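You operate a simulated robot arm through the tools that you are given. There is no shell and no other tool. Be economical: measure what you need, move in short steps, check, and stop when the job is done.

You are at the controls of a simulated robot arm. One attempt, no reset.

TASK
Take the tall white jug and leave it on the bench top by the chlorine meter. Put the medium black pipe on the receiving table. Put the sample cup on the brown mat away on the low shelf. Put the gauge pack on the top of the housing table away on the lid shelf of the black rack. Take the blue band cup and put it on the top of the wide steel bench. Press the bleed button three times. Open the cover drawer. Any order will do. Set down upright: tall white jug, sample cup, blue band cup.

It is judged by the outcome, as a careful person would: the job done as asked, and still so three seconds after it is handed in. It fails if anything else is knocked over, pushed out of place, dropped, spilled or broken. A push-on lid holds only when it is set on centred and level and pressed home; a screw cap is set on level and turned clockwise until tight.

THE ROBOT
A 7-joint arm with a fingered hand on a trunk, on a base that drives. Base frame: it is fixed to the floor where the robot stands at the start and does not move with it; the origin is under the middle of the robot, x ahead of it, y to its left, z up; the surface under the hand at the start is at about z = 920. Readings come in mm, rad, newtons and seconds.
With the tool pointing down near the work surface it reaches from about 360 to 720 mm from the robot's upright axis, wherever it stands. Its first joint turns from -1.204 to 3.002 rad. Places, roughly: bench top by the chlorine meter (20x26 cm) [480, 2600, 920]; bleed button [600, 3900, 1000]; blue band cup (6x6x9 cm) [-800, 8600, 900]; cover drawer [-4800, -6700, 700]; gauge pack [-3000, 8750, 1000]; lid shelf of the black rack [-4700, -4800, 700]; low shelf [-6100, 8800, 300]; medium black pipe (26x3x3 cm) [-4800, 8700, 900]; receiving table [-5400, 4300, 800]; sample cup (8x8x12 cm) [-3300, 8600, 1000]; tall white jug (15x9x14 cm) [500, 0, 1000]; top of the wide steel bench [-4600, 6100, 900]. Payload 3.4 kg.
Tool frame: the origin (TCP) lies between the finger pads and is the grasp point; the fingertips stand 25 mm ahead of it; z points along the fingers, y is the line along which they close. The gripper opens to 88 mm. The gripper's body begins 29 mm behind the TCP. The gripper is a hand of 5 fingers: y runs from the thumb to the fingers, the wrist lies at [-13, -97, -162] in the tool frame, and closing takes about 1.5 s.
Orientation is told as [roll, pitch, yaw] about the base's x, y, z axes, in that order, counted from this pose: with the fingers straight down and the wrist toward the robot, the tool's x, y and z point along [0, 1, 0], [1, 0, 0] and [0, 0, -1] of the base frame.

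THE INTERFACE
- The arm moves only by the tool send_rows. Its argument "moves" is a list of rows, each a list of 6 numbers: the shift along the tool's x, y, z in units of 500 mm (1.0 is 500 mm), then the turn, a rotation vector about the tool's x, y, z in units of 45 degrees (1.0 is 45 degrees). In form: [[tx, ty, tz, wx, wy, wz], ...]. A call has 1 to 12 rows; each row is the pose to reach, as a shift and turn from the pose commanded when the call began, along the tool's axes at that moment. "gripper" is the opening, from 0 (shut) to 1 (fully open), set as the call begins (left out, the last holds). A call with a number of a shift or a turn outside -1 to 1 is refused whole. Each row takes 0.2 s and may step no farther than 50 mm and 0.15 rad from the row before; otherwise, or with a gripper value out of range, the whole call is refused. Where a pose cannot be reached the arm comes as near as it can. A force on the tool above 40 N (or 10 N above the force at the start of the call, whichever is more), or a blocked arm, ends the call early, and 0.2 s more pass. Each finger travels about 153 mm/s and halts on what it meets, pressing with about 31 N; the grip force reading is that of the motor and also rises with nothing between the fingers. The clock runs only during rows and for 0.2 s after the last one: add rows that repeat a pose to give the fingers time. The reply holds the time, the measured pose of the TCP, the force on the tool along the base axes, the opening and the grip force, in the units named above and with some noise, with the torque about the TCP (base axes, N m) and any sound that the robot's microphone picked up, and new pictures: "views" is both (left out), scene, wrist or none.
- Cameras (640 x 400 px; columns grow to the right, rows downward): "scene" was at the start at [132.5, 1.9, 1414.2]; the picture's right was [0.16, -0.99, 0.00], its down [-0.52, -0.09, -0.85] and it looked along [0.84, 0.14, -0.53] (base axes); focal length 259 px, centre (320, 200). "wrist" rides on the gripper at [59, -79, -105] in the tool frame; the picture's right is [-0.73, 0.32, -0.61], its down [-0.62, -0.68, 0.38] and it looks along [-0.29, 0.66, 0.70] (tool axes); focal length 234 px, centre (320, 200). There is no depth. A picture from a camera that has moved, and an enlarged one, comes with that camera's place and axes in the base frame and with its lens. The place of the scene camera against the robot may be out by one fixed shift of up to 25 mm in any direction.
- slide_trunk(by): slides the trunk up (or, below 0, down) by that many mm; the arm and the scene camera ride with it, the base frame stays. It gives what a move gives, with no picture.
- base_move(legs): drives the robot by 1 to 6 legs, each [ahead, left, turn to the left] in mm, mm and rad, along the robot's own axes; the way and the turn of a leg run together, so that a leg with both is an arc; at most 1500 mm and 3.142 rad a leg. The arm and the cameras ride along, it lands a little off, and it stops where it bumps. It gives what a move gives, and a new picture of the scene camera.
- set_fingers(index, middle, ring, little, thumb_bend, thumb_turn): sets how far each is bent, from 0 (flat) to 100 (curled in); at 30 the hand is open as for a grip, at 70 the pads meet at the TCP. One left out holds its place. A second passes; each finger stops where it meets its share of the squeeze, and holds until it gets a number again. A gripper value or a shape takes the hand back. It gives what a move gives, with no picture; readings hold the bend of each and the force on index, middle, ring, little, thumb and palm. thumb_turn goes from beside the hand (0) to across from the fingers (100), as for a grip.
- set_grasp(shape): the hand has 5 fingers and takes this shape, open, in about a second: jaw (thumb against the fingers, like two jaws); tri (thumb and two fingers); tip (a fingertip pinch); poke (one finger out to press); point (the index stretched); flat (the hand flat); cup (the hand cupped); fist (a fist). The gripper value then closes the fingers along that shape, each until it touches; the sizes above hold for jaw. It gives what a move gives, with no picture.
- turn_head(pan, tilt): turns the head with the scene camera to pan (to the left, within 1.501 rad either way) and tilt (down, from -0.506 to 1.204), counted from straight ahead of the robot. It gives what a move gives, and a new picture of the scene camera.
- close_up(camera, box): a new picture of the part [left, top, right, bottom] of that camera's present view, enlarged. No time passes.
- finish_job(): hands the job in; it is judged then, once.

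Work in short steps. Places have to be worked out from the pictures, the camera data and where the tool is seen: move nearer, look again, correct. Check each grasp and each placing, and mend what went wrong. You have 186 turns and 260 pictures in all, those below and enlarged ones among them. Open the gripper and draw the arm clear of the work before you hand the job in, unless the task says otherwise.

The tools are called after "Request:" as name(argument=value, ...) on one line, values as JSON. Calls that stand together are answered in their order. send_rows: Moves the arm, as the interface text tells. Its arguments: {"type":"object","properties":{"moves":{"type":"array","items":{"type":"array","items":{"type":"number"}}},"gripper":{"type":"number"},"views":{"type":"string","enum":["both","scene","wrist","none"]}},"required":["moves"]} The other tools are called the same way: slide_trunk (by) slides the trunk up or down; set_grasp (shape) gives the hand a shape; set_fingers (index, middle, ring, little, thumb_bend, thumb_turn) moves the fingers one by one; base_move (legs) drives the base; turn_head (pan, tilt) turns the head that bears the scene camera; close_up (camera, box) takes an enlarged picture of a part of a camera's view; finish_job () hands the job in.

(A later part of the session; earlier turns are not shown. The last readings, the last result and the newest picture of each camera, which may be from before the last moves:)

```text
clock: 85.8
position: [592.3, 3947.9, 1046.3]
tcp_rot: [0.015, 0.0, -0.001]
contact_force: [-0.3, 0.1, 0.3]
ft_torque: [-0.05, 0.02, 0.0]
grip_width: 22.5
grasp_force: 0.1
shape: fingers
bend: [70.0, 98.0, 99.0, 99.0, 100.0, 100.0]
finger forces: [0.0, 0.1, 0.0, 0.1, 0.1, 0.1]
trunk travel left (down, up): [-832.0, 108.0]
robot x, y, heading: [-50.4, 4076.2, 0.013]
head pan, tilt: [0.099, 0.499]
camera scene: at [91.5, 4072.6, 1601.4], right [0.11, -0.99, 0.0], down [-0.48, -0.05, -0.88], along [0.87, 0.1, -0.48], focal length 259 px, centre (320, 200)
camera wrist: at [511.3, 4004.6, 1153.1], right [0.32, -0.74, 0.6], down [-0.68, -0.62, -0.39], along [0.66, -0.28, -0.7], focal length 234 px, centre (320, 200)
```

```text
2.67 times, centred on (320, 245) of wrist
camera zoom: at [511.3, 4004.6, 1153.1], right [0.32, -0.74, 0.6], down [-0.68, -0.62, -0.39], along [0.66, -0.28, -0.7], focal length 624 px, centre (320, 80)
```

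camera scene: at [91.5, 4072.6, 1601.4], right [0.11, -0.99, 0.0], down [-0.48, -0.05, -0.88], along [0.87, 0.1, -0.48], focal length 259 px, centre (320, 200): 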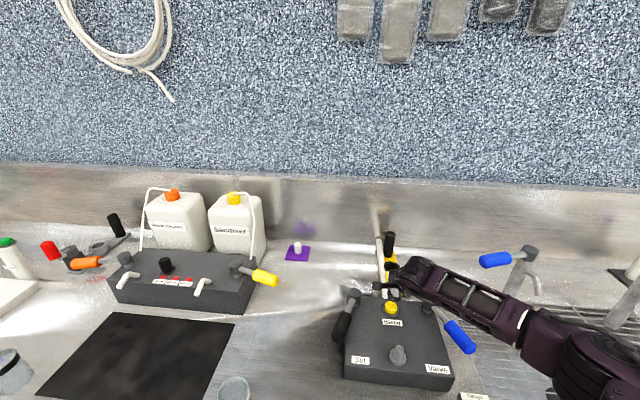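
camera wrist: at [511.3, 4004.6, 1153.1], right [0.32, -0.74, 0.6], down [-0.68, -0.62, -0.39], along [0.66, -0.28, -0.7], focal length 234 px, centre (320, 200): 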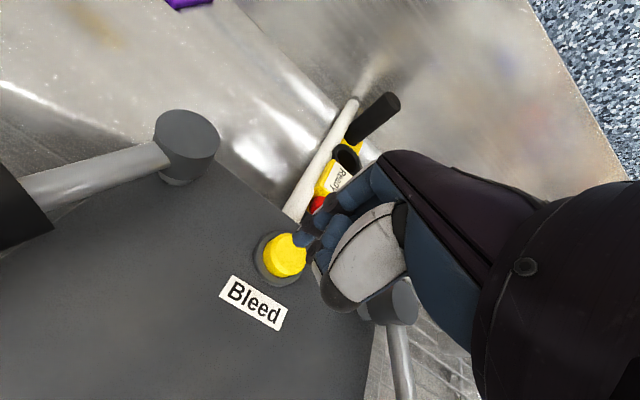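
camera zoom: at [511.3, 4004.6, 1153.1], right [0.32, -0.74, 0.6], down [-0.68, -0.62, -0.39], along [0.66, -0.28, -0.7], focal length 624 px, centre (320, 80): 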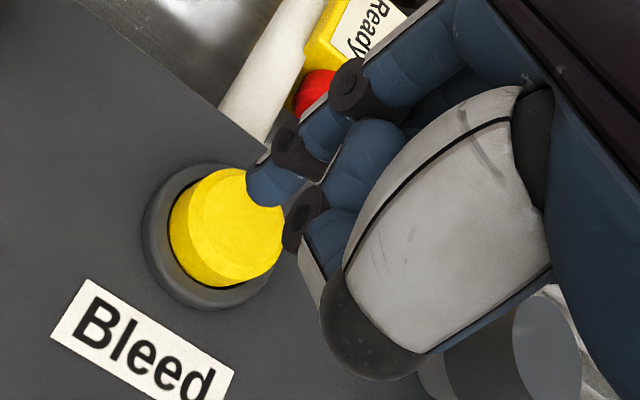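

Tip is right over the button about 20 mm up. I nudge 5 mm right and press down slowly.

Request:
send_rows(moves=[[-0.01, 0.004, 0.01, 0, 0, 0], [-0.01, 0.004, 0.024, 0, 0, 0], [-0.01, 0.004, 0.034, 0, 0, 0], [-0.01, 0.004, 0.042, 0, 0, 0], [-0.01, 0.004, 0.05, 0, 0, 0]])

Request:
close_up(camera="wrist", box=[220, 170, 420, 320])

```text
clock: 87.0
position: [592.4, 3943.6, 1022.6]
tcp_rot: [0.017, 0.0, 0.001]
contact_force: [-0.4, 0.2, 1.0]
ft_torque: [0.02, -0.02, 0.01]
grip_width: 22.6
grasp_force: 0.6
shape: fingers
bend: [70.0, 98.0, 99.0, 99.0, 100.0, 100.0]
finger forces: [0.8, 0.1, 0.1, 0.0, 0.0, 0.1]
trunk travel left (down, up): [-832.0, 108.0]
robot x, y, heading: [-42.8, 4077.5, 0.01]
head pan, tilt: [0.099, 0.499]
camera scene: at [90.7, 4072.5, 1601.5], right [0.11, -0.99, 0.0], down [-0.48, -0.05, -0.88], along [0.87, 0.1, -0.48], focal length 259 px, centre (320, 200)
camera wrist: at [512.1, 3999.8, 1130.1], right [0.32, -0.74, 0.6], down [-0.68, -0.62, -0.39], along [0.66, -0.28, -0.7], focal length 234 px, centre (320, 200)
```

scene: 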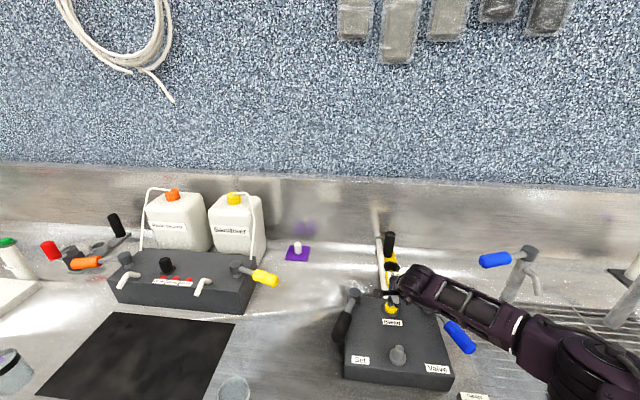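
wrist: 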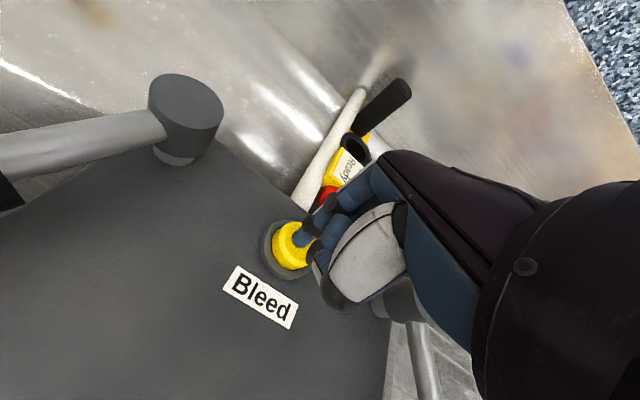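

```text
2.67 times, centred on (320, 245) of wrist
camera zoom: at [512.1, 3999.8, 1130.1], right [0.32, -0.74, 0.6], down [-0.68, -0.62, -0.39], along [0.66, -0.28, -0.7], focal length 624 px, centre (320, 80)
```

zoom: 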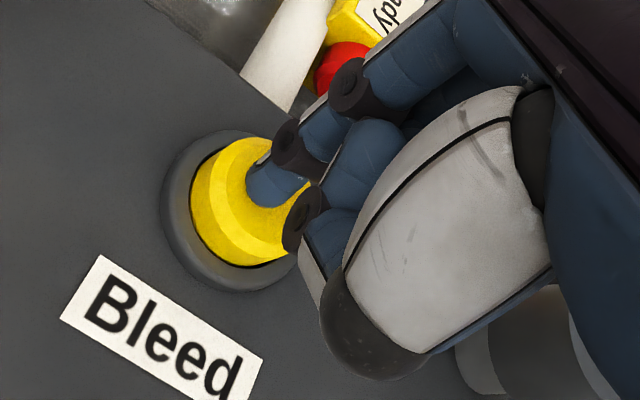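

Just touching (0.8 N). I recentre a few mm and press by about 10 mm, watching for a click.

Request:
send_rows(moves=[[0.004, -0.008, -0.008, 0, 0, 0], [0.004, -0.008, 0.0, 0, 0, 0], [0.004, -0.008, 0.006, 0, 0, 0], [0.004, -0.008, 0.01, 0, 0, 0], [0.004, -0.008, 0.014, 0, 0, 0]], views="wrist")

```text
clock: 88.2
position: [588.9, 3943.6, 1021.2]
tcp_rot: [0.017, -0.006, -0.001]
contact_force: [5.5, -2.3, 19.5]
ft_torque: [0.04, -0.2, -0.03]
grip_width: 22.3
grasp_force: 10.0
shape: fingers
bend: [70.0, 98.0, 99.0, 99.0, 100.0, 100.0]
finger forces: [19.7, 0.0, 0.0, 0.0, 0.0, 0.1]
trunk travel left (down, up): [-832.0, 108.0]
robot x, y, heading: [-44.1, 4076.2, 0.014]
head pan, tilt: [0.099, 0.499]
heard: click
camera wrist: at [507.7, 4001.5, 1126.6], right [0.32, -0.74, 0.6], down [-0.68, -0.62, -0.4], along [0.66, -0.28, -0.7], focal length 234 px, centre (320, 200)
```

wrist: 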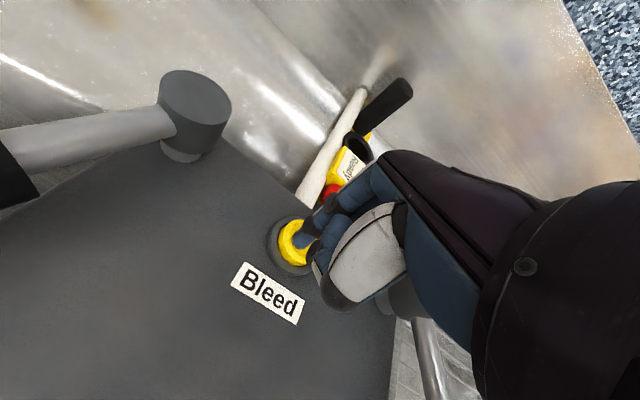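

Click: press one. I lift clear, then press again.

Request:
send_rows(moves=[[0, 0, -0.02, 0, 0, 0], [0, 0, -0.04, 0, 0, 0], [0, 0, -0.04, 0, 0, 0]], views="none")

Request:
send_rows(moves=[[0, 0, 0.02, 0, 0, 0], [0, 0, 0.03, 0, 0, 0], [0, 0, 0.036, 0, 0, 0], [0, 0, 0.04, 0, 0, 0], [0, 0, 0.04, 0, 0, 0]], views="none")

Request:
send_rows(moves=[[0, 0, -0.02, 0, 0, 0], [0, 0, -0.04, 0, 0, 0], [0, 0, -0.04, 0, 0, 0]], views="none")

```text
clock: 89.0
position: [587.6, 3943.2, 1036.9]
tcp_rot: [0.014, 0.003, 0.001]
contact_force: [0.3, -0.9, 0.4]
ft_torque: [0.0, -0.01, 0.0]
grip_width: 22.6
grasp_force: 0.1
shape: fingers
bend: [70.0, 98.0, 99.0, 99.0, 100.0, 100.0]
finger forces: [0.0, 0.0, 0.1, 0.0, 0.0, 0.0]
trunk travel left (down, up): [-832.0, 108.0]
robot x, y, heading: [-44.4, 4073.5, 0.012]
head pan, tilt: [0.099, 0.499]
```

```text
clock: 90.2
position: [588.6, 3944.8, 1021.5]
tcp_rot: [0.016, -0.008, 0.001]
contact_force: [5.4, -0.1, 21.2]
ft_torque: [0.12, -0.18, -0.08]
grip_width: 22.4
grasp_force: 10.7
shape: fingers
bend: [70.0, 98.0, 99.0, 99.0, 100.0, 100.0]
finger forces: [21.5, 0.0, 0.0, 0.0, 0.0, 0.1]
trunk travel left (down, up): [-832.0, 108.0]
robot x, y, heading: [-40.8, 4077.9, 0.014]
head pan, tilt: [0.099, 0.499]
heard: click
```

```text
clock: 91.0
position: [587.2, 3944.0, 1035.9]
tcp_rot: [0.016, 0.002, 0.0]
contact_force: [0.4, 0.1, 0.8]
ft_torque: [0.02, -0.02, -0.01]
grip_width: 22.5
grasp_force: 0.0
shape: fingers
bend: [70.0, 98.0, 99.0, 99.0, 100.0, 100.0]
finger forces: [0.0, 0.1, 0.0, 0.1, 0.0, 0.0]
trunk travel left (down, up): [-832.0, 108.0]
robot x, y, heading: [-46.3, 4072.1, 0.012]
head pan, tilt: [0.099, 0.499]
```

Second click. Third press, then lift well clear.

Request:
send_rows(moves=[[0, 0, 0.02, 0, 0, 0], [0, 0, 0.03, 0, 0, 0], [0, 0, 0.036, 0, 0, 0], [0, 0, 0.04, 0, 0, 0], [0, 0, 0.04, 0, 0, 0]], views="none")

Request:
send_rows(moves=[[0, 0, -0.05, 0, 0, 0], [0, 0, -0.14, 0, 0, 0], [0, 0, -0.23, 0, 0, 0], [0, 0, -0.32, 0, 0, 0]], views="scene")

```text
clock: 92.2
position: [589.1, 3946.4, 1021.5]
tcp_rot: [0.016, -0.008, 0.001]
contact_force: [5.5, -0.1, 21.4]
ft_torque: [0.09, -0.22, -0.02]
grip_width: 22.4
grasp_force: 10.8
shape: fingers
bend: [70.0, 98.0, 99.0, 99.0, 100.0, 100.0]
finger forces: [21.9, 0.0, 0.1, 0.1, 0.1, 0.1]
trunk travel left (down, up): [-832.0, 108.0]
robot x, y, heading: [-42.5, 4073.8, 0.014]
head pan, tilt: [0.099, 0.499]
heard: click
```

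```text
clock: 93.2
position: [592.7, 3945.5, 1177.0]
tcp_rot: [0.015, 0.002, 0.0]
contact_force: [0.4, -0.3, -0.3]
ft_torque: [-0.01, -0.02, 0.0]
grip_width: 22.5
grasp_force: 0.0
shape: fingers
bend: [70.0, 98.0, 99.0, 99.0, 100.0, 100.0]
finger forces: [0.1, 0.0, 0.0, 0.0, 0.0, 0.0]
trunk travel left (down, up): [-832.0, 108.0]
robot x, y, heading: [-48.2, 4073.2, 0.014]
head pan, tilt: [0.099, 0.499]
camera scene: at [90.1, 4072.8, 1601.5], right [0.11, -0.99, 0.0], down [-0.48, -0.05, -0.88], along [0.87, 0.1, -0.48], focal length 259 px, centre (320, 200)
```

scene: 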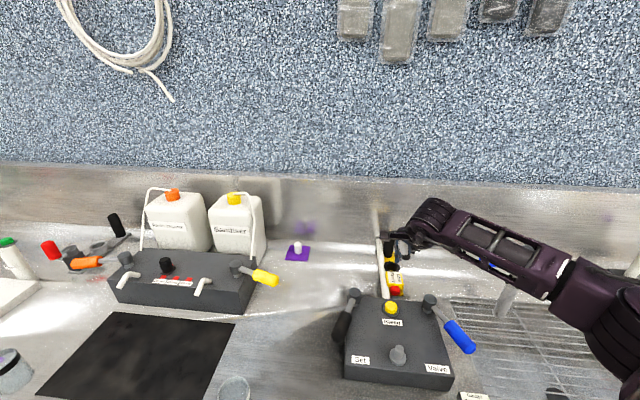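

Three clicks. Now the blue band cup at (-800, 8600): open the hand, back away, turn left and drive up the aisle.

Request:
set_grasp(shape="jaw")

Request:
base_move(legs=[[-500, 0, 0], [0, 0, 1.557], [1500, 0, 0], [1500, 0, 0]])

Request:
turn_head(pan=0.0, tilt=0.3)

```text
clock: 94.1
position: [592.1, 3945.4, 1175.6]
tcp_rot: [0.015, 0.0, 0.001]
contact_force: [-0.3, -0.4, -0.1]
ft_torque: [-0.01, 0.0, 0.01]
grip_width: 87.6
grasp_force: 0.1
shape: jaw
bend: [30.0, 30.0, 30.0, 30.0, 30.0, 98.0]
finger forces: [0.1, 0.1, 0.1, 0.0, 0.1, 0.0]
trunk travel left (down, up): [-832.0, 108.0]
robot x, y, heading: [-43.9, 4072.7, 0.014]
head pan, tilt: [0.099, 0.499]
```

```text
clock: 114.5
position: [-500.3, 7647.3, 1175.5]
tcp_rot: [0.015, 0.0, 1.598]
contact_force: [0.0, 0.1, -1.2]
ft_torque: [0.0, -0.01, 0.0]
grip_width: 87.9
grasp_force: 0.0
shape: jaw
bend: [30.0, 30.0, 30.0, 30.0, 30.0, 98.0]
finger forces: [0.1, 0.0, 0.1, 0.1, 0.0, 0.1]
trunk travel left (down, up): [-832.0, 108.0]
robot x, y, heading: [-611.0, 7008.1, 1.609]
head pan, tilt: [0.099, 0.499]
camera scene: at [-632.4, 7134.7, 1601.5], right [0.99, 0.14, 0.0], down [0.07, -0.47, -0.88], along [-0.12, 0.87, -0.48], focal length 259 px, centre (320, 200)
```

scene: 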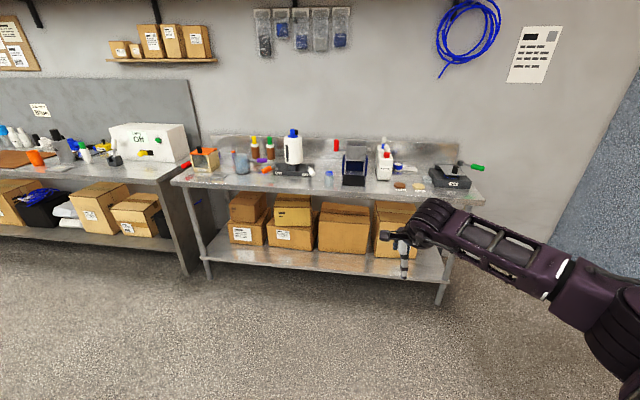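

```text
clock: 115.2
position: [-499.3, 7647.0, 1175.9]
tcp_rot: [0.016, 0.001, 1.596]
contact_force: [0.6, 0.3, -0.9]
ft_torque: [-0.01, -0.02, 0.0]
grip_width: 87.6
grasp_force: 0.1
shape: jaw
bend: [30.0, 30.0, 30.0, 30.0, 30.0, 98.0]
finger forces: [0.1, 0.0, 0.0, 0.0, 0.0, 0.1]
trunk travel left (down, up): [-832.0, 108.0]
robot x, y, heading: [-613.6, 7009.0, 1.606]
head pan, tilt: [0.0, 0.3]
camera scene: at [-623.5, 7138.2, 1619.8], right [1.0, 0.04, 0.0], down [0.01, -0.3, -0.95], along [-0.04, 0.95, -0.3], focal length 259 px, centre (320, 200)
```

scene: 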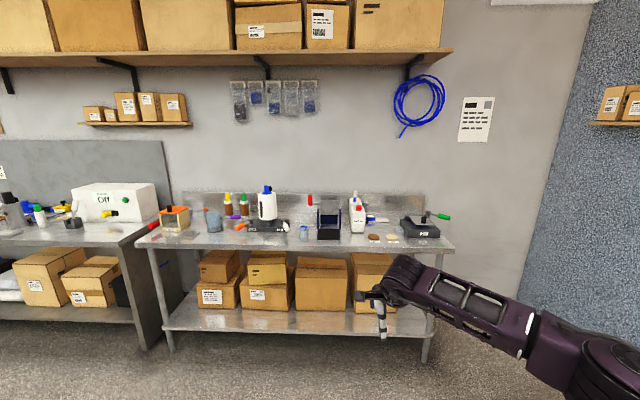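

The cup looks to be the small blue-banded glass near centre. I drive closer.

Request:
base_move(legs=[[700, 150, -0.035]])

Request:
turn_head(pan=0.0, tilt=0.65)

Request:
close_up(camera="scene", box=[180, 80, 480, 270])

```text
clock: 119.1
position: [-646.7, 8334.0, 1176.1]
tcp_rot: [0.016, 0.0, 1.565]
contact_force: [-0.2, 0.5, -0.5]
ft_torque: [0.0, 0.02, -0.01]
grip_width: 87.9
grasp_force: 0.0
shape: jaw
bend: [30.0, 30.0, 30.0, 30.0, 30.0, 98.0]
finger forces: [0.1, 0.0, 0.1, 0.0, 0.1, 0.2]
trunk travel left (down, up): [-832.0, 108.0]
robot x, y, heading: [-778.9, 7703.2, 1.577]
head pan, tilt: [0.0, 0.3]
camera scene: at [-785.4, 7828.7, 1619.9], right [1.0, 0.01, 0.0], down [0.0, -0.3, -0.96], along [-0.01, 0.96, -0.3], focal length 259 px, centre (320, 200)
```

scene: 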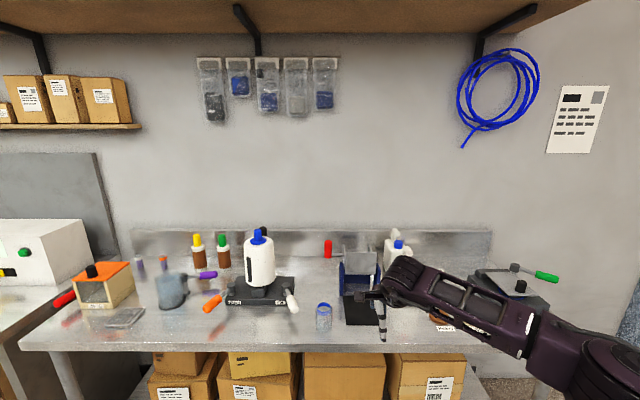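

```text
clock: 120.0
position: [-646.7, 8334.4, 1176.1]
tcp_rot: [0.015, 0.002, 1.564]
contact_force: [0.1, -0.5, 0.3]
ft_torque: [-0.03, -0.02, 0.01]
grip_width: 88.2
grasp_force: 0.0
shape: jaw
bend: [30.0, 30.0, 30.0, 30.0, 30.0, 98.0]
finger forces: [0.1, 0.0, 0.1, 0.1, 0.0, 0.0]
trunk travel left (down, up): [-832.0, 108.0]
robot x, y, heading: [-780.3, 7700.0, 1.578]
head pan, tilt: [0.0, 0.649]
camera scene: at [-785.3, 7822.6, 1588.2], right [1.0, 0.01, 0.0], down [0.0, -0.6, -0.8], along [0.0, 0.8, -0.6], focal length 259 px, centre (320, 200)
```

scene: 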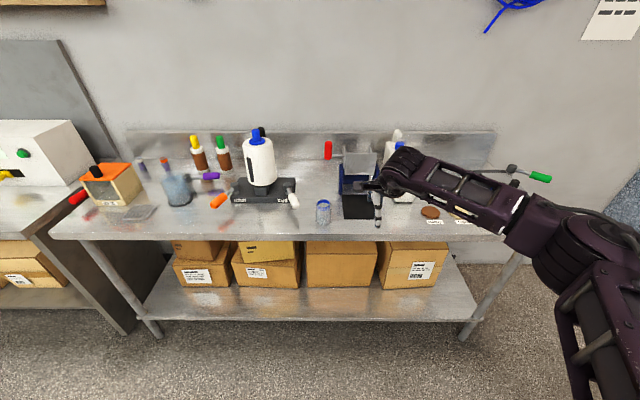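

```text
2.11 times, centred on (330, 175) of scene
camera zoom: at [-785.3, 7822.6, 1588.2], right [1.0, 0.01, 0.0], down [0.0, -0.6, -0.8], along [0.0, 0.8, -0.6], focal length 546 px, centre (299, 253)
```

zoom: 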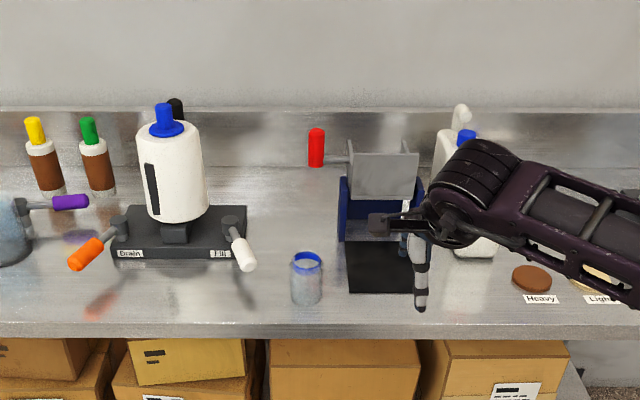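

The blue-rimmed glass is at about (-770, 8614), rim z about 975. I retract and centre the arm, then drive in 330 mm.

Request:
send_rows(moves=[[0.05, -0.07, 0, 0, 0, 0], [0.1, -0.14, 0, 0, 0, 0], [0.15, -0.21, 0, 0, 0, 0], [0.2, -0.28, 0, 0, 0, 0], [0.246, -0.35, 0, 0, 0, 0]], views="none")

Request:
base_move(legs=[[330, 0, 0]])

Request:
send_rows(moves=[[0, 0.06, 0, 0, 0, 0]])

```text
clock: 121.2
position: [-767.9, 8159.2, 1178.6]
tcp_rot: [0.013, 0.0, 1.566]
contact_force: [-1.0, -1.1, 0.2]
ft_torque: [0.0, 0.0, -0.01]
grip_width: 88.2
grasp_force: 0.1
shape: jaw
bend: [30.0, 30.0, 30.0, 30.0, 30.0, 98.0]
finger forces: [0.1, 0.0, 0.1, 0.0, 0.0, 0.1]
trunk travel left (down, up): [-832.0, 108.0]
robot x, y, heading: [-780.2, 7698.0, 1.58]
head pan, tilt: [0.0, 0.649]
```

```text
clock: 123.4
position: [-768.7, 8500.2, 1179.0]
tcp_rot: [0.015, 0.0, 1.563]
contact_force: [0.6, 0.2, -0.2]
ft_torque: [0.0, -0.02, 0.01]
grip_width: 88.1
grasp_force: 0.2
shape: jaw
bend: [30.0, 30.0, 30.0, 30.0, 30.0, 98.0]
finger forces: [0.0, 0.0, 0.0, 0.1, 0.1, 0.0]
trunk travel left (down, up): [-832.0, 108.0]
robot x, y, heading: [-777.9, 8041.6, 1.575]
head pan, tilt: [0.0, 0.649]
camera scene: at [-786.4, 8161.8, 1588.2], right [1.0, 0.0, 0.0], down [0.0, -0.6, -0.8], along [0.0, 0.8, -0.6], focal length 259 px, centre (320, 200)
```

scene: 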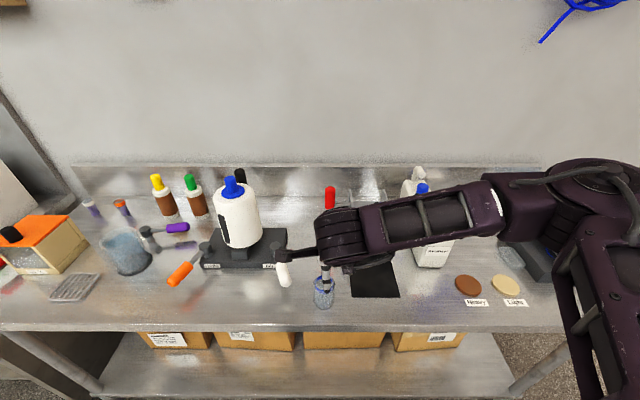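

```text
clock: 123.8
position: [-767.8, 8532.0, 1179.2]
tcp_rot: [0.015, 0.004, 1.562]
contact_force: [0.5, 0.1, -0.6]
ft_torque: [-0.01, -0.01, -0.02]
grip_width: 88.0
grasp_force: 0.1
shape: jaw
bend: [30.0, 30.0, 30.0, 30.0, 30.0, 98.0]
finger forces: [0.0, 0.0, 0.1, 0.0, 0.1, 0.1]
trunk travel left (down, up): [-832.0, 108.0]
robot x, y, heading: [-776.7, 8034.0, 1.573]
head pan, tilt: [0.0, 0.649]
camera scene: at [-786.2, 8163.2, 1588.0], right [1.0, 0.0, 0.0], down [0.0, -0.6, -0.8], along [0.0, 0.8, -0.6], focal length 259 px, centre (320, 200)
camera wrist: at [-826.5, 8453.4, 1284.1], right [0.74, 0.32, 0.6], down [0.61, -0.69, -0.39], along [0.28, 0.65, -0.7], focal length 234 px, centre (320, 200)
```

scene: 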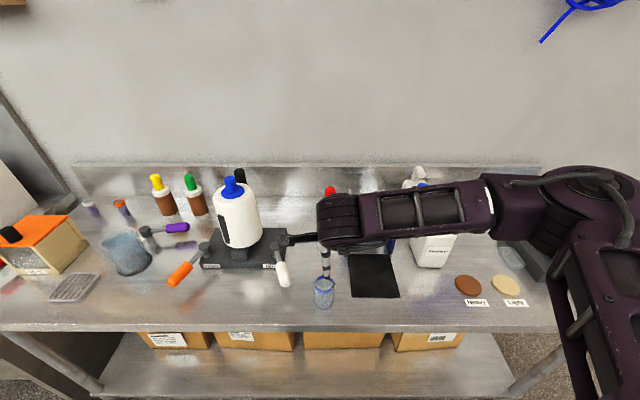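
wrist: 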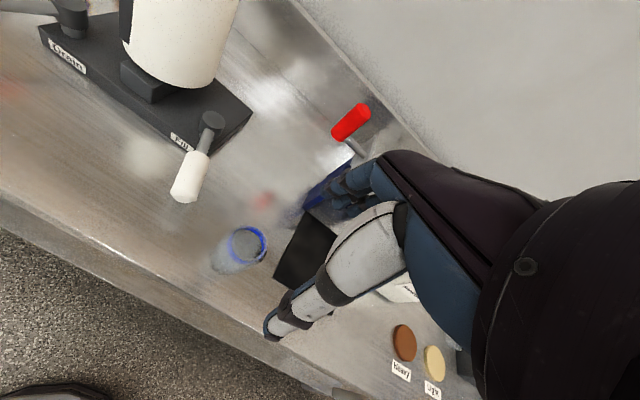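

Cup is at about (-772, 8593). I align over it and lower to just above the rim.

Request:
send_rows(moves=[[0.008, 0.06, 0.04, 0, 0, 0], [0.008, 0.124, 0.09, 0, 0, 0], [0.008, 0.124, 0.18, 0, 0, 0], [0.008, 0.124, 0.26, 0, 0, 0]])

```text
clock: 124.8
position: [-776.7, 8594.5, 1047.9]
tcp_rot: [0.015, -0.001, 1.561]
contact_force: [-0.3, -0.1, -0.4]
ft_torque: [-0.02, 0.0, 0.0]
grip_width: 87.9
grasp_force: 0.1
shape: jaw
bend: [30.0, 30.0, 30.0, 30.0, 30.0, 98.0]
finger forces: [0.1, 0.0, 0.0, 0.0, 0.1, 0.1]
trunk travel left (down, up): [-832.0, 108.0]
robot x, y, heading: [-780.0, 8039.0, 1.577]
head pan, tilt: [0.0, 0.649]
camera scene: at [-786.3, 8163.5, 1588.1], right [1.0, 0.0, 0.0], down [0.0, -0.61, -0.8], along [0.0, 0.8, -0.61], focal length 259 px, centre (320, 200)
camera wrist: at [-834.1, 8516.7, 1153.6], right [0.74, 0.32, 0.6], down [0.61, -0.69, -0.39], along [0.28, 0.65, -0.7], focal length 234 px, centre (320, 200)
```

scene: 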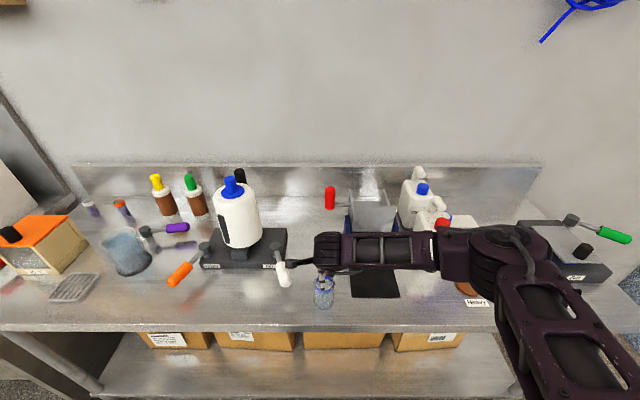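
wrist: 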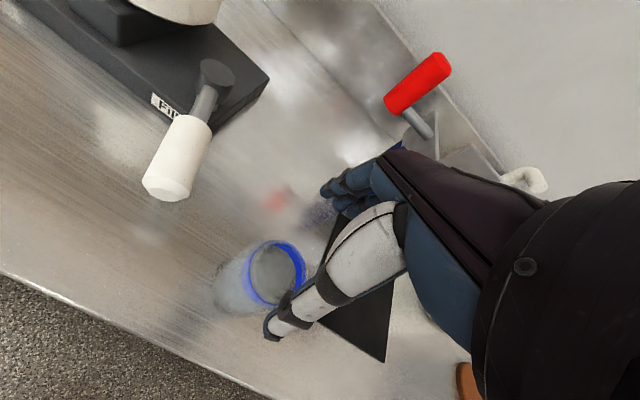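

I nudge to centre and descend to TCP z about 965, then close.

Request:
send_rows(moves=[[-0.01, -0.01, 0.02, 0, 0, 0], [-0.01, -0.01, 0.09, 0, 0, 0], [-0.01, -0.01, 0.16, 0, 0, 0]], views="wrist")

Request:
close_up(camera="scene", box=[250, 200, 450, 330])

```text
clock: 125.6
position: [-767.1, 8592.2, 970.0]
tcp_rot: [0.016, -0.001, 1.563]
contact_force: [0.2, 0.3, 1.2]
ft_torque: [-0.05, 0.0, -0.05]
grip_width: 88.2
grasp_force: 0.1
shape: jaw
bend: [30.0, 30.0, 30.0, 30.0, 30.0, 98.0]
finger forces: [0.8, 0.1, 0.0, 0.0, 1.6, 0.0]
trunk travel left (down, up): [-832.0, 108.0]
robot x, y, heading: [-778.1, 8041.1, 1.574]
head pan, tilt: [0.0, 0.649]
camera wrist: at [-825.7, 8513.2, 1075.7], right [0.74, 0.32, 0.6], down [0.61, -0.69, -0.39], along [0.28, 0.66, -0.7], focal length 234 px, centre (320, 200)
```

wrist: 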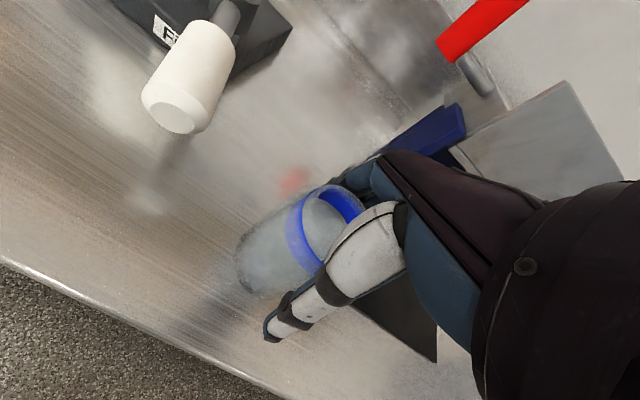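

```text
3.08 times, centred on (350, 265) of scene
camera zoom: at [-786.4, 8161.9, 1588.3], right [1.0, 0.0, 0.0], down [0.0, -0.6, -0.8], along [0.0, 0.8, -0.6], focal length 798 px, centre (228, 0)
```

zoom: 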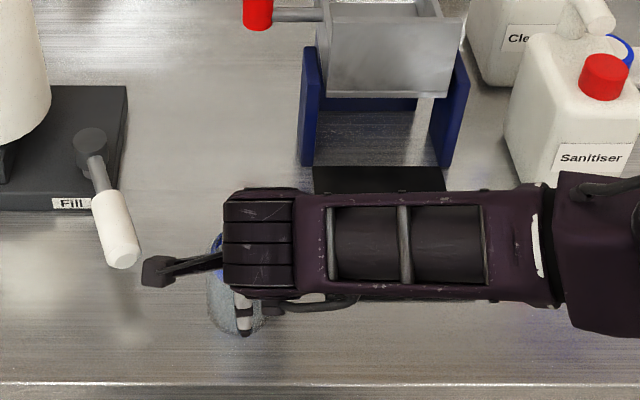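

The cup is between thumb and fingers. I close gently.

Request:
send_rows(moves=[[0, 0, 0, 0, 0, 0], [0, 0, 0, 0, 0, 0], [0, 0, 0, 0, 0, 0], [0, 0, 0, 0, 0, 0], [0, 0, 0, 0, 0, 0], [0, 0, 0, 0, 0, 0], [0, 0, 0, 0, 0, 0]], gripper=0, views="wrist")

```text
clock: 127.2
position: [-766.0, 8591.2, 968.6]
tcp_rot: [0.015, 0.0, 1.562]
contact_force: [0.9, 1.0, 2.1]
ft_torque: [0.12, -0.09, 0.02]
grip_width: 57.4
grasp_force: 31.2
shape: jaw
bend: [31.0, 45.0, 45.0, 43.0, 56.0, 99.0]
finger forces: [17.1, 13.5, 0.0, 0.0, 29.6, 0.0]
trunk travel left (down, up): [-832.0, 108.0]
robot x, y, heading: [-782.1, 8038.8, 1.576]
head pan, tilt: [0.0, 0.649]
camera wrist: at [-825.6, 8513.4, 1075.6], right [0.74, 0.32, 0.6], down [0.61, -0.69, -0.39], along [0.28, 0.65, -0.7], focal length 234 px, centre (320, 200)
```

wrist: 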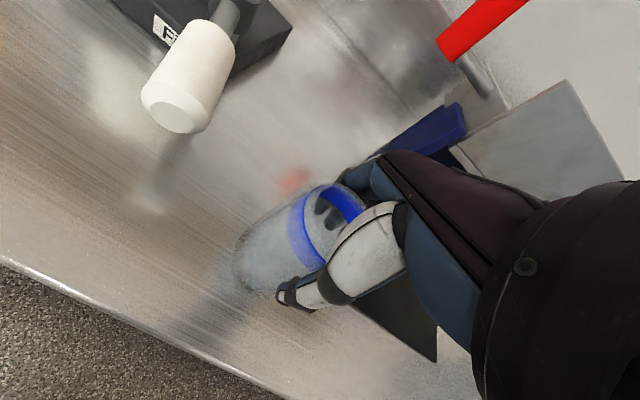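

Gripped at 57 mm width by thumb, index and middle. I lift with the trunk and check.

Request:
slide_trunk(by=30)

Request:
send_rows(moves=[[0, 0, 0, 0, 0, 0]])

Request:
close_up(camera="scene", box=[250, 200, 450, 330])

```text
clock: 128.0
position: [-766.1, 8591.6, 998.2]
tcp_rot: [0.016, 0.003, 1.563]
contact_force: [0.2, -0.2, -0.3]
ft_torque: [0.01, -0.05, -0.01]
grip_width: 57.4
grasp_force: 30.7
shape: jaw
bend: [32.0, 46.0, 45.0, 43.0, 56.0, 99.0]
finger forces: [16.3, 13.0, 0.1, 0.0, 29.6, 0.0]
trunk travel left (down, up): [-862.0, 78.0]
robot x, y, heading: [-778.3, 8040.3, 1.573]
head pan, tilt: [0.0, 0.649]
```

```text
clock: 128.3
position: [-766.6, 8591.4, 999.6]
tcp_rot: [0.015, 0.002, 1.564]
contact_force: [0.1, -0.1, -1.6]
ft_torque: [0.0, -0.02, 0.02]
grip_width: 57.6
grasp_force: 30.9
shape: jaw
bend: [32.0, 46.0, 45.0, 43.0, 56.0, 99.0]
finger forces: [16.3, 12.9, 0.1, 0.0, 29.5, 0.0]
trunk travel left (down, up): [-862.0, 78.0]
robot x, y, heading: [-777.4, 8037.0, 1.568]
head pan, tilt: [0.0, 0.649]
camera scene: at [-786.4, 8162.5, 1618.1], right [1.0, 0.0, 0.0], down [0.0, -0.6, -0.8], along [0.0, 0.8, -0.6], focal length 259 px, centre (320, 200)
camera wrist: at [-825.7, 8513.5, 1105.4], right [0.74, 0.32, 0.6], down [0.61, -0.69, -0.39], along [0.28, 0.65, -0.7], focal length 234 px, centre (320, 200)
```

scene: 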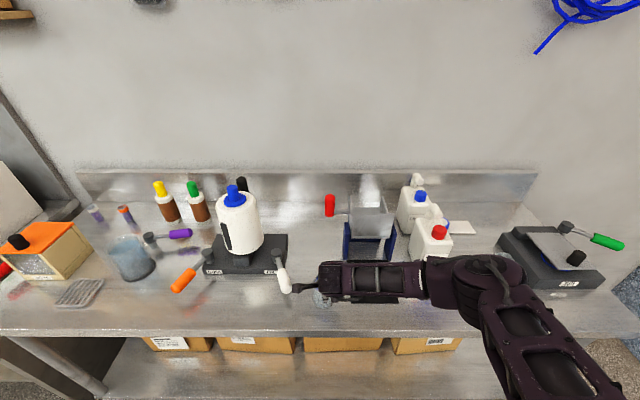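
wrist: 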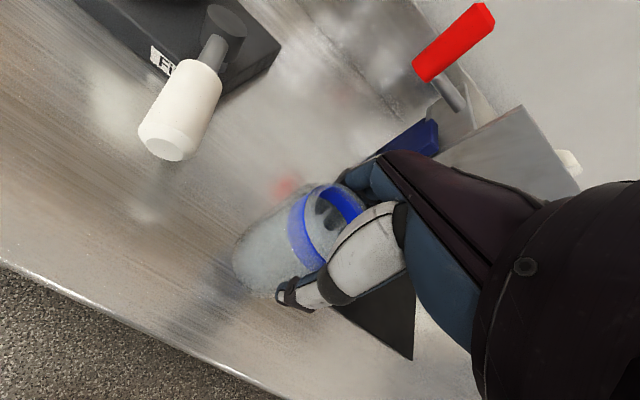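

```text
3.08 times, centred on (350, 265) of scene
camera zoom: at [-786.4, 8162.5, 1618.1], right [1.0, 0.0, 0.0], down [0.0, -0.6, -0.8], along [0.0, 0.8, -0.6], focal length 798 px, centre (228, 0)
```

zoom: 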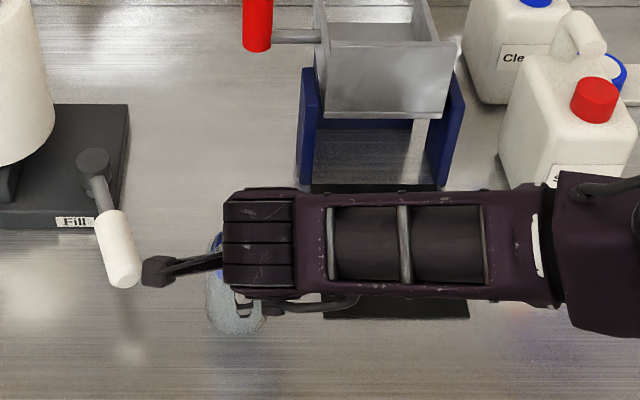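

The cup lifts cleanly. I raise it, back out and look to the left (-x) along the far aisle.

Request:
slide_trunk(by=78)

Request:
base_move(legs=[[-450, 0, 0]])

Request:
turn_head(pan=1.45, tilt=0.25)

```text
clock: 129.5
position: [-766.5, 8591.9, 1076.6]
tcp_rot: [0.016, 0.002, 1.562]
contact_force: [-0.4, 0.0, -1.6]
ft_torque: [0.0, -0.02, -0.01]
grip_width: 57.5
grasp_force: 31.5
shape: jaw
bend: [32.0, 46.0, 45.0, 43.0, 56.0, 99.0]
finger forces: [16.4, 13.1, 0.0, 0.1, 29.4, 0.0]
trunk travel left (down, up): [-940.0, 0.0]
robot x, y, heading: [-775.4, 8039.2, 1.569]
head pan, tilt: [0.0, 0.649]
```

```text
clock: 132.2
position: [-761.6, 8143.7, 1075.9]
tcp_rot: [0.015, 0.001, 1.55]
contact_force: [0.4, 0.0, -0.9]
ft_torque: [-0.01, 0.0, 0.02]
grip_width: 57.4
grasp_force: 31.5
shape: jaw
bend: [32.0, 46.0, 45.0, 43.0, 56.0, 99.0]
finger forces: [16.3, 13.0, 0.1, 0.0, 29.4, 0.0]
trunk travel left (down, up): [-940.0, 0.0]
robot x, y, heading: [-782.5, 7587.9, 1.559]
head pan, tilt: [0.0, 0.649]
camera scene: at [-786.2, 7714.9, 1696.0], right [1.0, -0.01, 0.0], down [-0.01, -0.61, -0.8], along [0.01, 0.8, -0.61], focal length 259 px, centre (320, 200)
```

scene: 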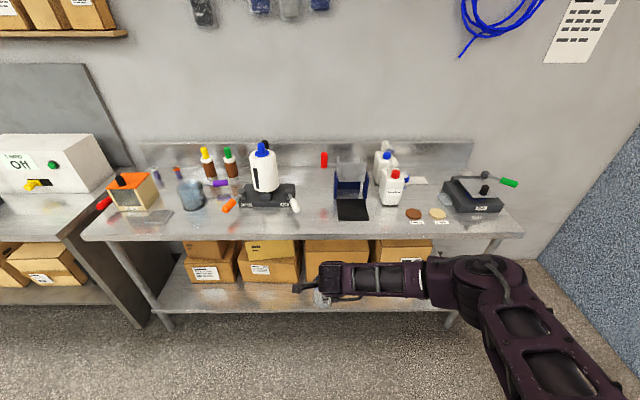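

```text
clock: 133.8
position: [-762.4, 8142.7, 1076.4]
tcp_rot: [0.016, 0.002, 1.554]
contact_force: [-0.1, 0.2, -1.2]
ft_torque: [-0.04, 0.02, -0.02]
grip_width: 57.2
grasp_force: 31.0
shape: jaw
bend: [32.0, 46.0, 45.0, 43.0, 56.0, 99.0]
finger forces: [16.3, 13.0, 0.0, 0.0, 29.4, 0.1]
trunk travel left (down, up): [-940.0, 0.0]
robot x, y, heading: [-783.7, 7590.4, 1.557]
head pan, tilt: [1.45, 0.25]
camera scene: at [-879.6, 7639.2, 1732.6], right [0.13, 0.99, 0.0], down [0.24, -0.03, -0.97], along [-0.96, 0.13, -0.25], focal length 259 px, centre (320, 200)
```

scene: 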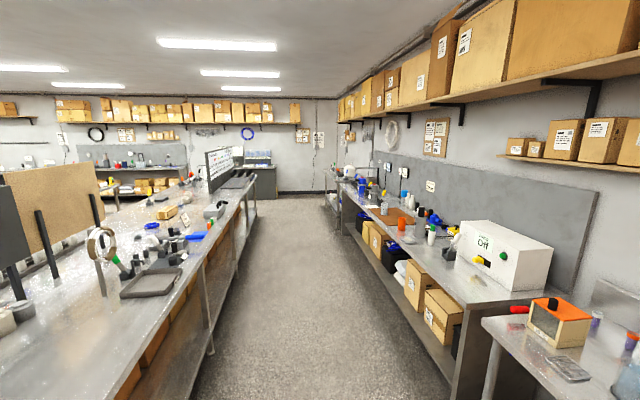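

The aisle between the island and wall benches is clear. I turn left and drive along it toward x = -4000 to look at the wide steel bench.

Request:
base_move(legs=[[0, 0, 1.585], [1500, -80, 0], [1400, 0, 0]])

Request:
turn_head(pan=0.8, tilt=0.3)

```text
refused: leg 2 is longer than a leg can be; nothing moved
```

```text
clock: 134.8
position: [-761.7, 8142.8, 1077.4]
tcp_rot: [0.015, 0.0, 1.551]
contact_force: [-0.2, -0.6, -2.0]
ft_torque: [0.02, 0.03, 0.0]
grip_width: 57.3
grasp_force: 30.8
shape: jaw
bend: [32.0, 46.0, 45.0, 43.0, 56.0, 99.0]
finger forces: [16.3, 13.0, 0.1, 0.0, 29.4, 0.1]
trunk travel left (down, up): [-940.0, 0.0]
robot x, y, heading: [-781.5, 7590.2, 1.564]
head pan, tilt: [0.799, 0.3]
camera scene: at [-853.5, 7692.4, 1727.9], right [0.7, 0.71, 0.0], down [0.21, -0.21, -0.96], along [-0.68, 0.67, -0.3], focal length 259 px, centre (320, 200)
```

scene: 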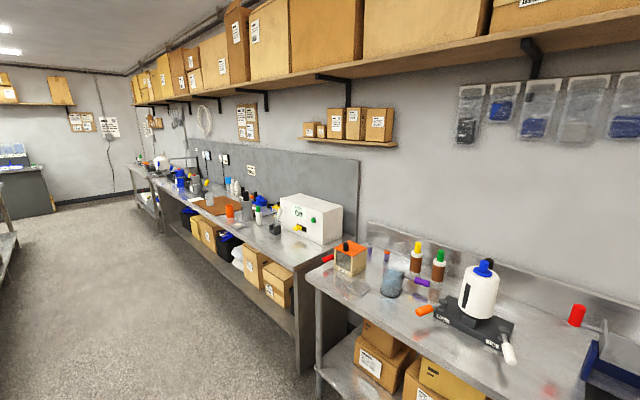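

Request:
base_move(legs=[[0, 0, 1.577], [1400, -60, 0], [1400, 0, 0]])

Request:
turn_head(pan=0.9, tilt=0.3)

```text
clock: 152.1
position: [-4127.6, 7863.6, 1077.2]
tcp_rot: [0.015, 0.001, 3.052]
contact_force: [-0.4, -0.3, -1.8]
ft_torque: [0.01, 0.03, -0.01]
grip_width: 57.0
grasp_force: 30.9
shape: jaw
bend: [32.0, 46.0, 45.0, 43.0, 56.0, 99.0]
finger forces: [15.3, 13.0, 0.0, 0.1, 27.7, 0.1]
trunk travel left (down, up): [-940.0, 0.0]
robot x, y, heading: [-3576.9, 7802.1, 3.063]
head pan, tilt: [0.799, 0.3]
camera scene: at [-3702.6, 7734.8, 1727.9], right [-0.66, 0.75, 0.0], down [0.22, 0.19, -0.96], along [-0.72, -0.63, -0.3], focal length 259 px, centre (320, 200)
```

scene: 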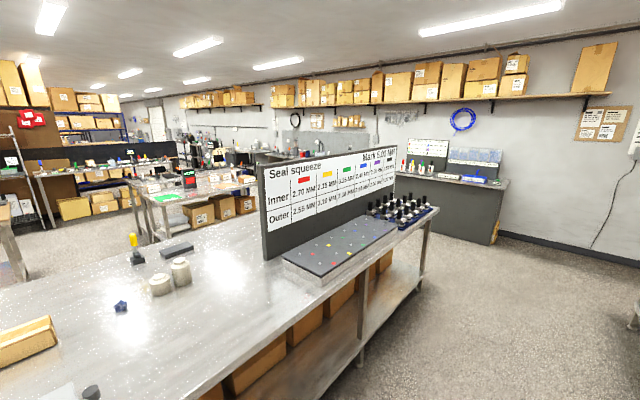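

```text
clock: 152.8
position: [-4128.3, 7864.2, 1076.4]
tcp_rot: [0.017, 0.002, 3.054]
contact_force: [-0.8, -0.3, -1.5]
ft_torque: [-0.01, 0.03, -0.01]
grip_width: 56.8
grasp_force: 31.2
shape: jaw
bend: [32.0, 46.0, 45.0, 43.0, 56.0, 99.0]
finger forces: [15.3, 13.0, 0.0, 0.0, 27.7, 0.1]
trunk travel left (down, up): [-940.0, 0.0]
robot x, y, heading: [-3580.7, 7803.1, 3.066]
head pan, tilt: [0.901, 0.3]
camera scene: at [-3696.6, 7728.0, 1727.8], right [-0.73, 0.68, 0.0], down [0.2, 0.22, -0.96], along [-0.65, -0.7, -0.3], focal length 259 px, centre (320, 200)
```

scene: 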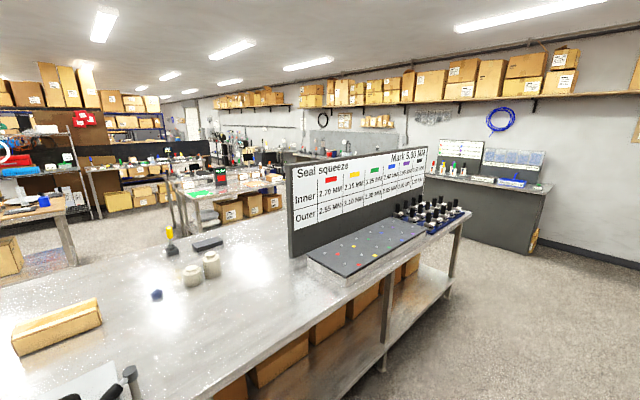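

The target spot lies on the far (south) side of this bench, behind the sign. I go around its west end.

Request:
base_move(legs=[[0, 0, 0.13], [1500, 0, 0], [1450, 0, 0]])

Request:
turn_head(pan=1.3, tilt=0.3)

```text
clock: 167.3
position: [-7009.0, 7747.0, 1076.6]
tcp_rot: [0.016, 0.001, 3.133]
contact_force: [-0.2, 0.3, -1.9]
ft_torque: [0.02, 0.01, -0.01]
grip_width: 56.6
grasp_force: 30.9
shape: jaw
bend: [32.0, 46.0, 45.0, 43.0, 56.0, 99.0]
finger forces: [15.1, 12.9, 0.1, 0.0, 27.5, 0.0]
trunk travel left (down, up): [-940.0, 0.0]
robot x, y, heading: [-6455.6, 7733.4, -3.141]
head pan, tilt: [0.901, 0.3]
camera scene: at [-6568.9, 7647.1, 1727.9], right [-0.79, 0.62, 0.0], down [0.18, 0.23, -0.96], along [-0.59, -0.75, -0.3], focal length 259 px, centre (320, 200)
```

scene: 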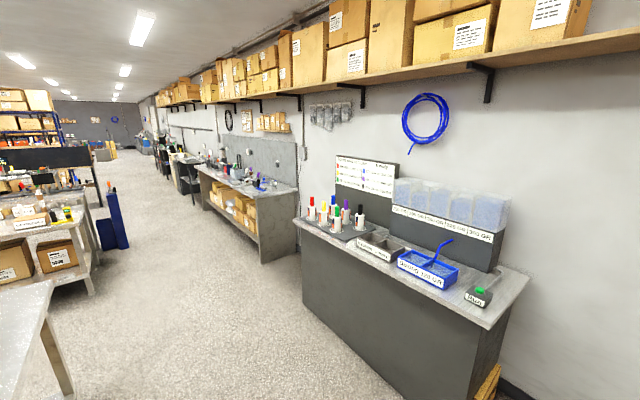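

```text
clock: 168.2
position: [-7009.4, 7746.9, 1078.4]
tcp_rot: [0.015, 0.001, 3.131]
contact_force: [0.3, 0.1, -0.6]
ft_torque: [0.02, -0.01, -0.01]
grip_width: 56.3
grasp_force: 31.4
shape: jaw
bend: [32.0, 46.0, 45.0, 43.0, 56.0, 99.0]
finger forces: [15.1, 12.9, 0.1, 0.0, 27.6, 0.0]
trunk travel left (down, up): [-940.0, 0.0]
robot x, y, heading: [-6455.9, 7731.3, -3.141]
head pan, tilt: [1.3, 0.3]
camera scene: at [-6536.5, 7630.5, 1727.9], right [-0.96, 0.27, 0.0], down [0.08, 0.28, -0.96], along [-0.25, -0.92, -0.3], focal length 259 px, centre (320, 200)
```

scene: 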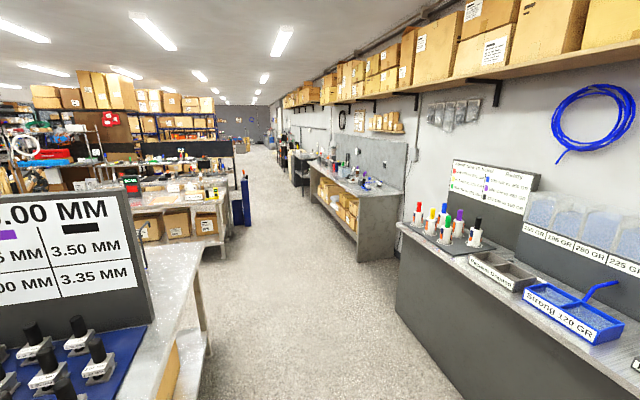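

The west passage is clear. I turn south and go round to the south aisle.

Request:
base_move(legs=[[0, 0, 1.571], [1300, -350, 0], [1180, 0, 0], [0, 0, 1.571]])

Request:
turn_head(pan=0.5, tilt=0.35)

```text
clock: 188.4
position: [-6259.8, 5206.8, 1077.0]
tcp_rot: [0.016, 0.004, 0.031]
contact_force: [0.5, 0.6, -0.4]
ft_torque: [0.01, -0.01, 0.0]
grip_width: 55.4
grasp_force: 30.8
shape: jaw
bend: [32.0, 46.0, 45.0, 43.0, 57.0, 99.0]
finger forces: [13.5, 12.8, 0.1, 0.1, 25.0, 0.0]
trunk travel left (down, up): [-940.0, 0.0]
robot x, y, heading: [-6814.4, 5197.5, 0.043]
head pan, tilt: [1.3, 0.3]
camera scene: at [-6747.6, 5278.8, 1727.9], right [0.97, -0.23, 0.0], down [-0.07, -0.29, -0.96], along [0.22, 0.93, -0.3], focal length 259 px, centre (320, 200)
```

scene: 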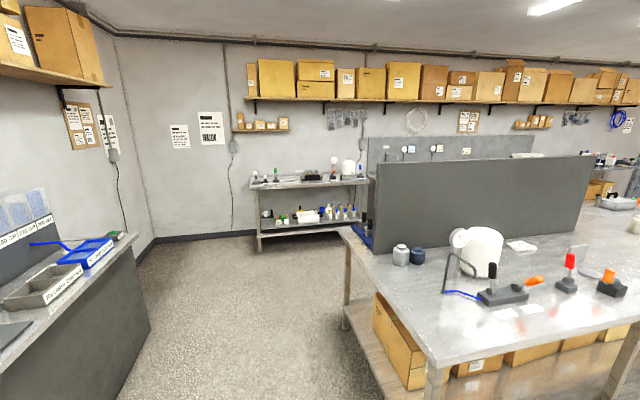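

```text
clock: 189.6
position: [-6259.6, 5206.0, 1076.1]
tcp_rot: [0.016, 0.001, 0.031]
contact_force: [-0.7, -0.1, -0.7]
ft_torque: [0.0, 0.0, 0.0]
grip_width: 55.3
grasp_force: 30.9
shape: jaw
bend: [32.0, 46.0, 45.0, 43.0, 57.0, 99.0]
finger forces: [13.4, 12.7, 0.0, 0.1, 25.1, 0.0]
trunk travel left (down, up): [-940.0, 0.0]
robot x, y, heading: [-6814.8, 5199.4, 0.044]
head pan, tilt: [0.499, 0.351]
camera scene: at [-6688.9, 5236.1, 1723.1], right [0.52, -0.86, 0.0], down [-0.29, -0.18, -0.94], along [0.8, 0.49, -0.34], focal length 259 px, centre (320, 200)
```

scene: 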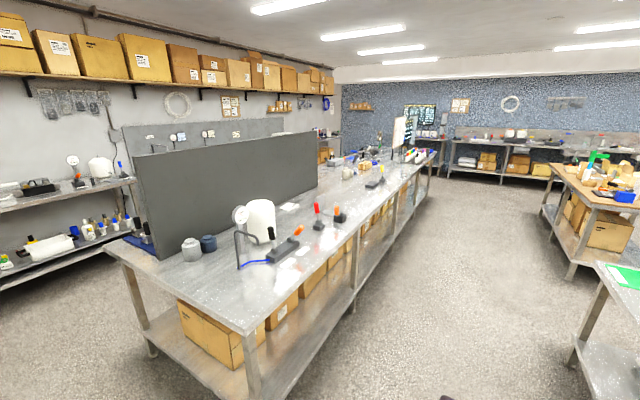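

I drive east along the south aisle to x ≈ -4650 and turn to face the bench.

Request:
base_move(legs=[[0, 0, -0.06], [1100, 0, 0], [1050, 0, 0], [0, 0, 1.571]])

Request:
turn_head(pan=0.0, tilt=0.55)

```text
clock: 204.3
position: [-4640.4, 5671.6, 1076.5]
tcp_rot: [0.016, 0.001, 1.505]
contact_force: [-0.1, 0.2, -2.0]
ft_torque: [0.04, -0.01, 0.02]
grip_width: 54.9
grasp_force: 30.8
shape: jaw
bend: [32.0, 47.0, 45.0, 43.0, 57.0, 99.0]
finger forces: [12.7, 12.6, 0.1, 0.1, 24.2, 0.0]
trunk travel left (down, up): [-940.0, 0.0]
robot x, y, heading: [-4686.7, 5122.7, 1.511]
head pan, tilt: [0.499, 0.351]
camera scene: at [-4727.8, 5242.2, 1723.1], right [0.9, 0.43, 0.0], down [0.15, -0.31, -0.94], along [-0.4, 0.85, -0.34], focal length 259 px, centre (320, 200)
```

scene: 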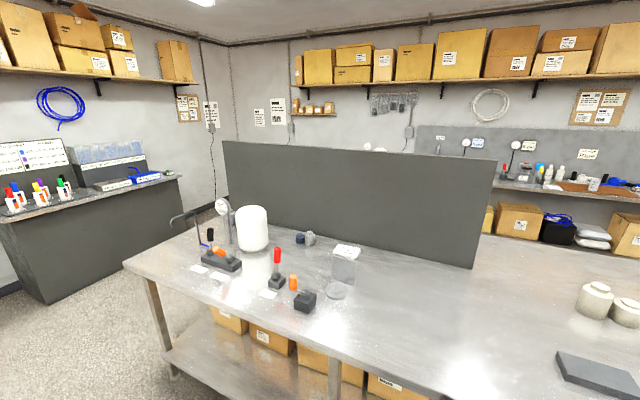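

```text
clock: 205.3
position: [-4638.7, 5673.0, 1076.5]
tcp_rot: [0.017, 0.002, 1.505]
contact_force: [0.2, 0.7, -0.7]
ft_torque: [0.05, 0.0, 0.02]
grip_width: 55.1
grasp_force: 30.9
shape: jaw
bend: [32.0, 47.0, 45.0, 43.0, 57.0, 99.0]
finger forces: [12.7, 12.5, 0.1, 0.0, 24.2, 0.0]
trunk travel left (down, up): [-940.0, 0.0]
robot x, y, heading: [-4684.6, 5120.5, 1.514]
head pan, tilt: [0.0, 0.55]
camera scene: at [-4683.1, 5247.8, 1704.9], right [1.0, -0.05, 0.0], down [-0.03, -0.52, -0.85], along [0.05, 0.85, -0.52], focal length 259 px, centre (320, 200)
```

scene: 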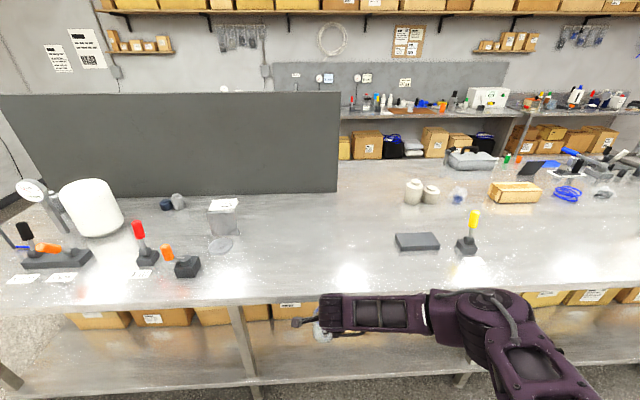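

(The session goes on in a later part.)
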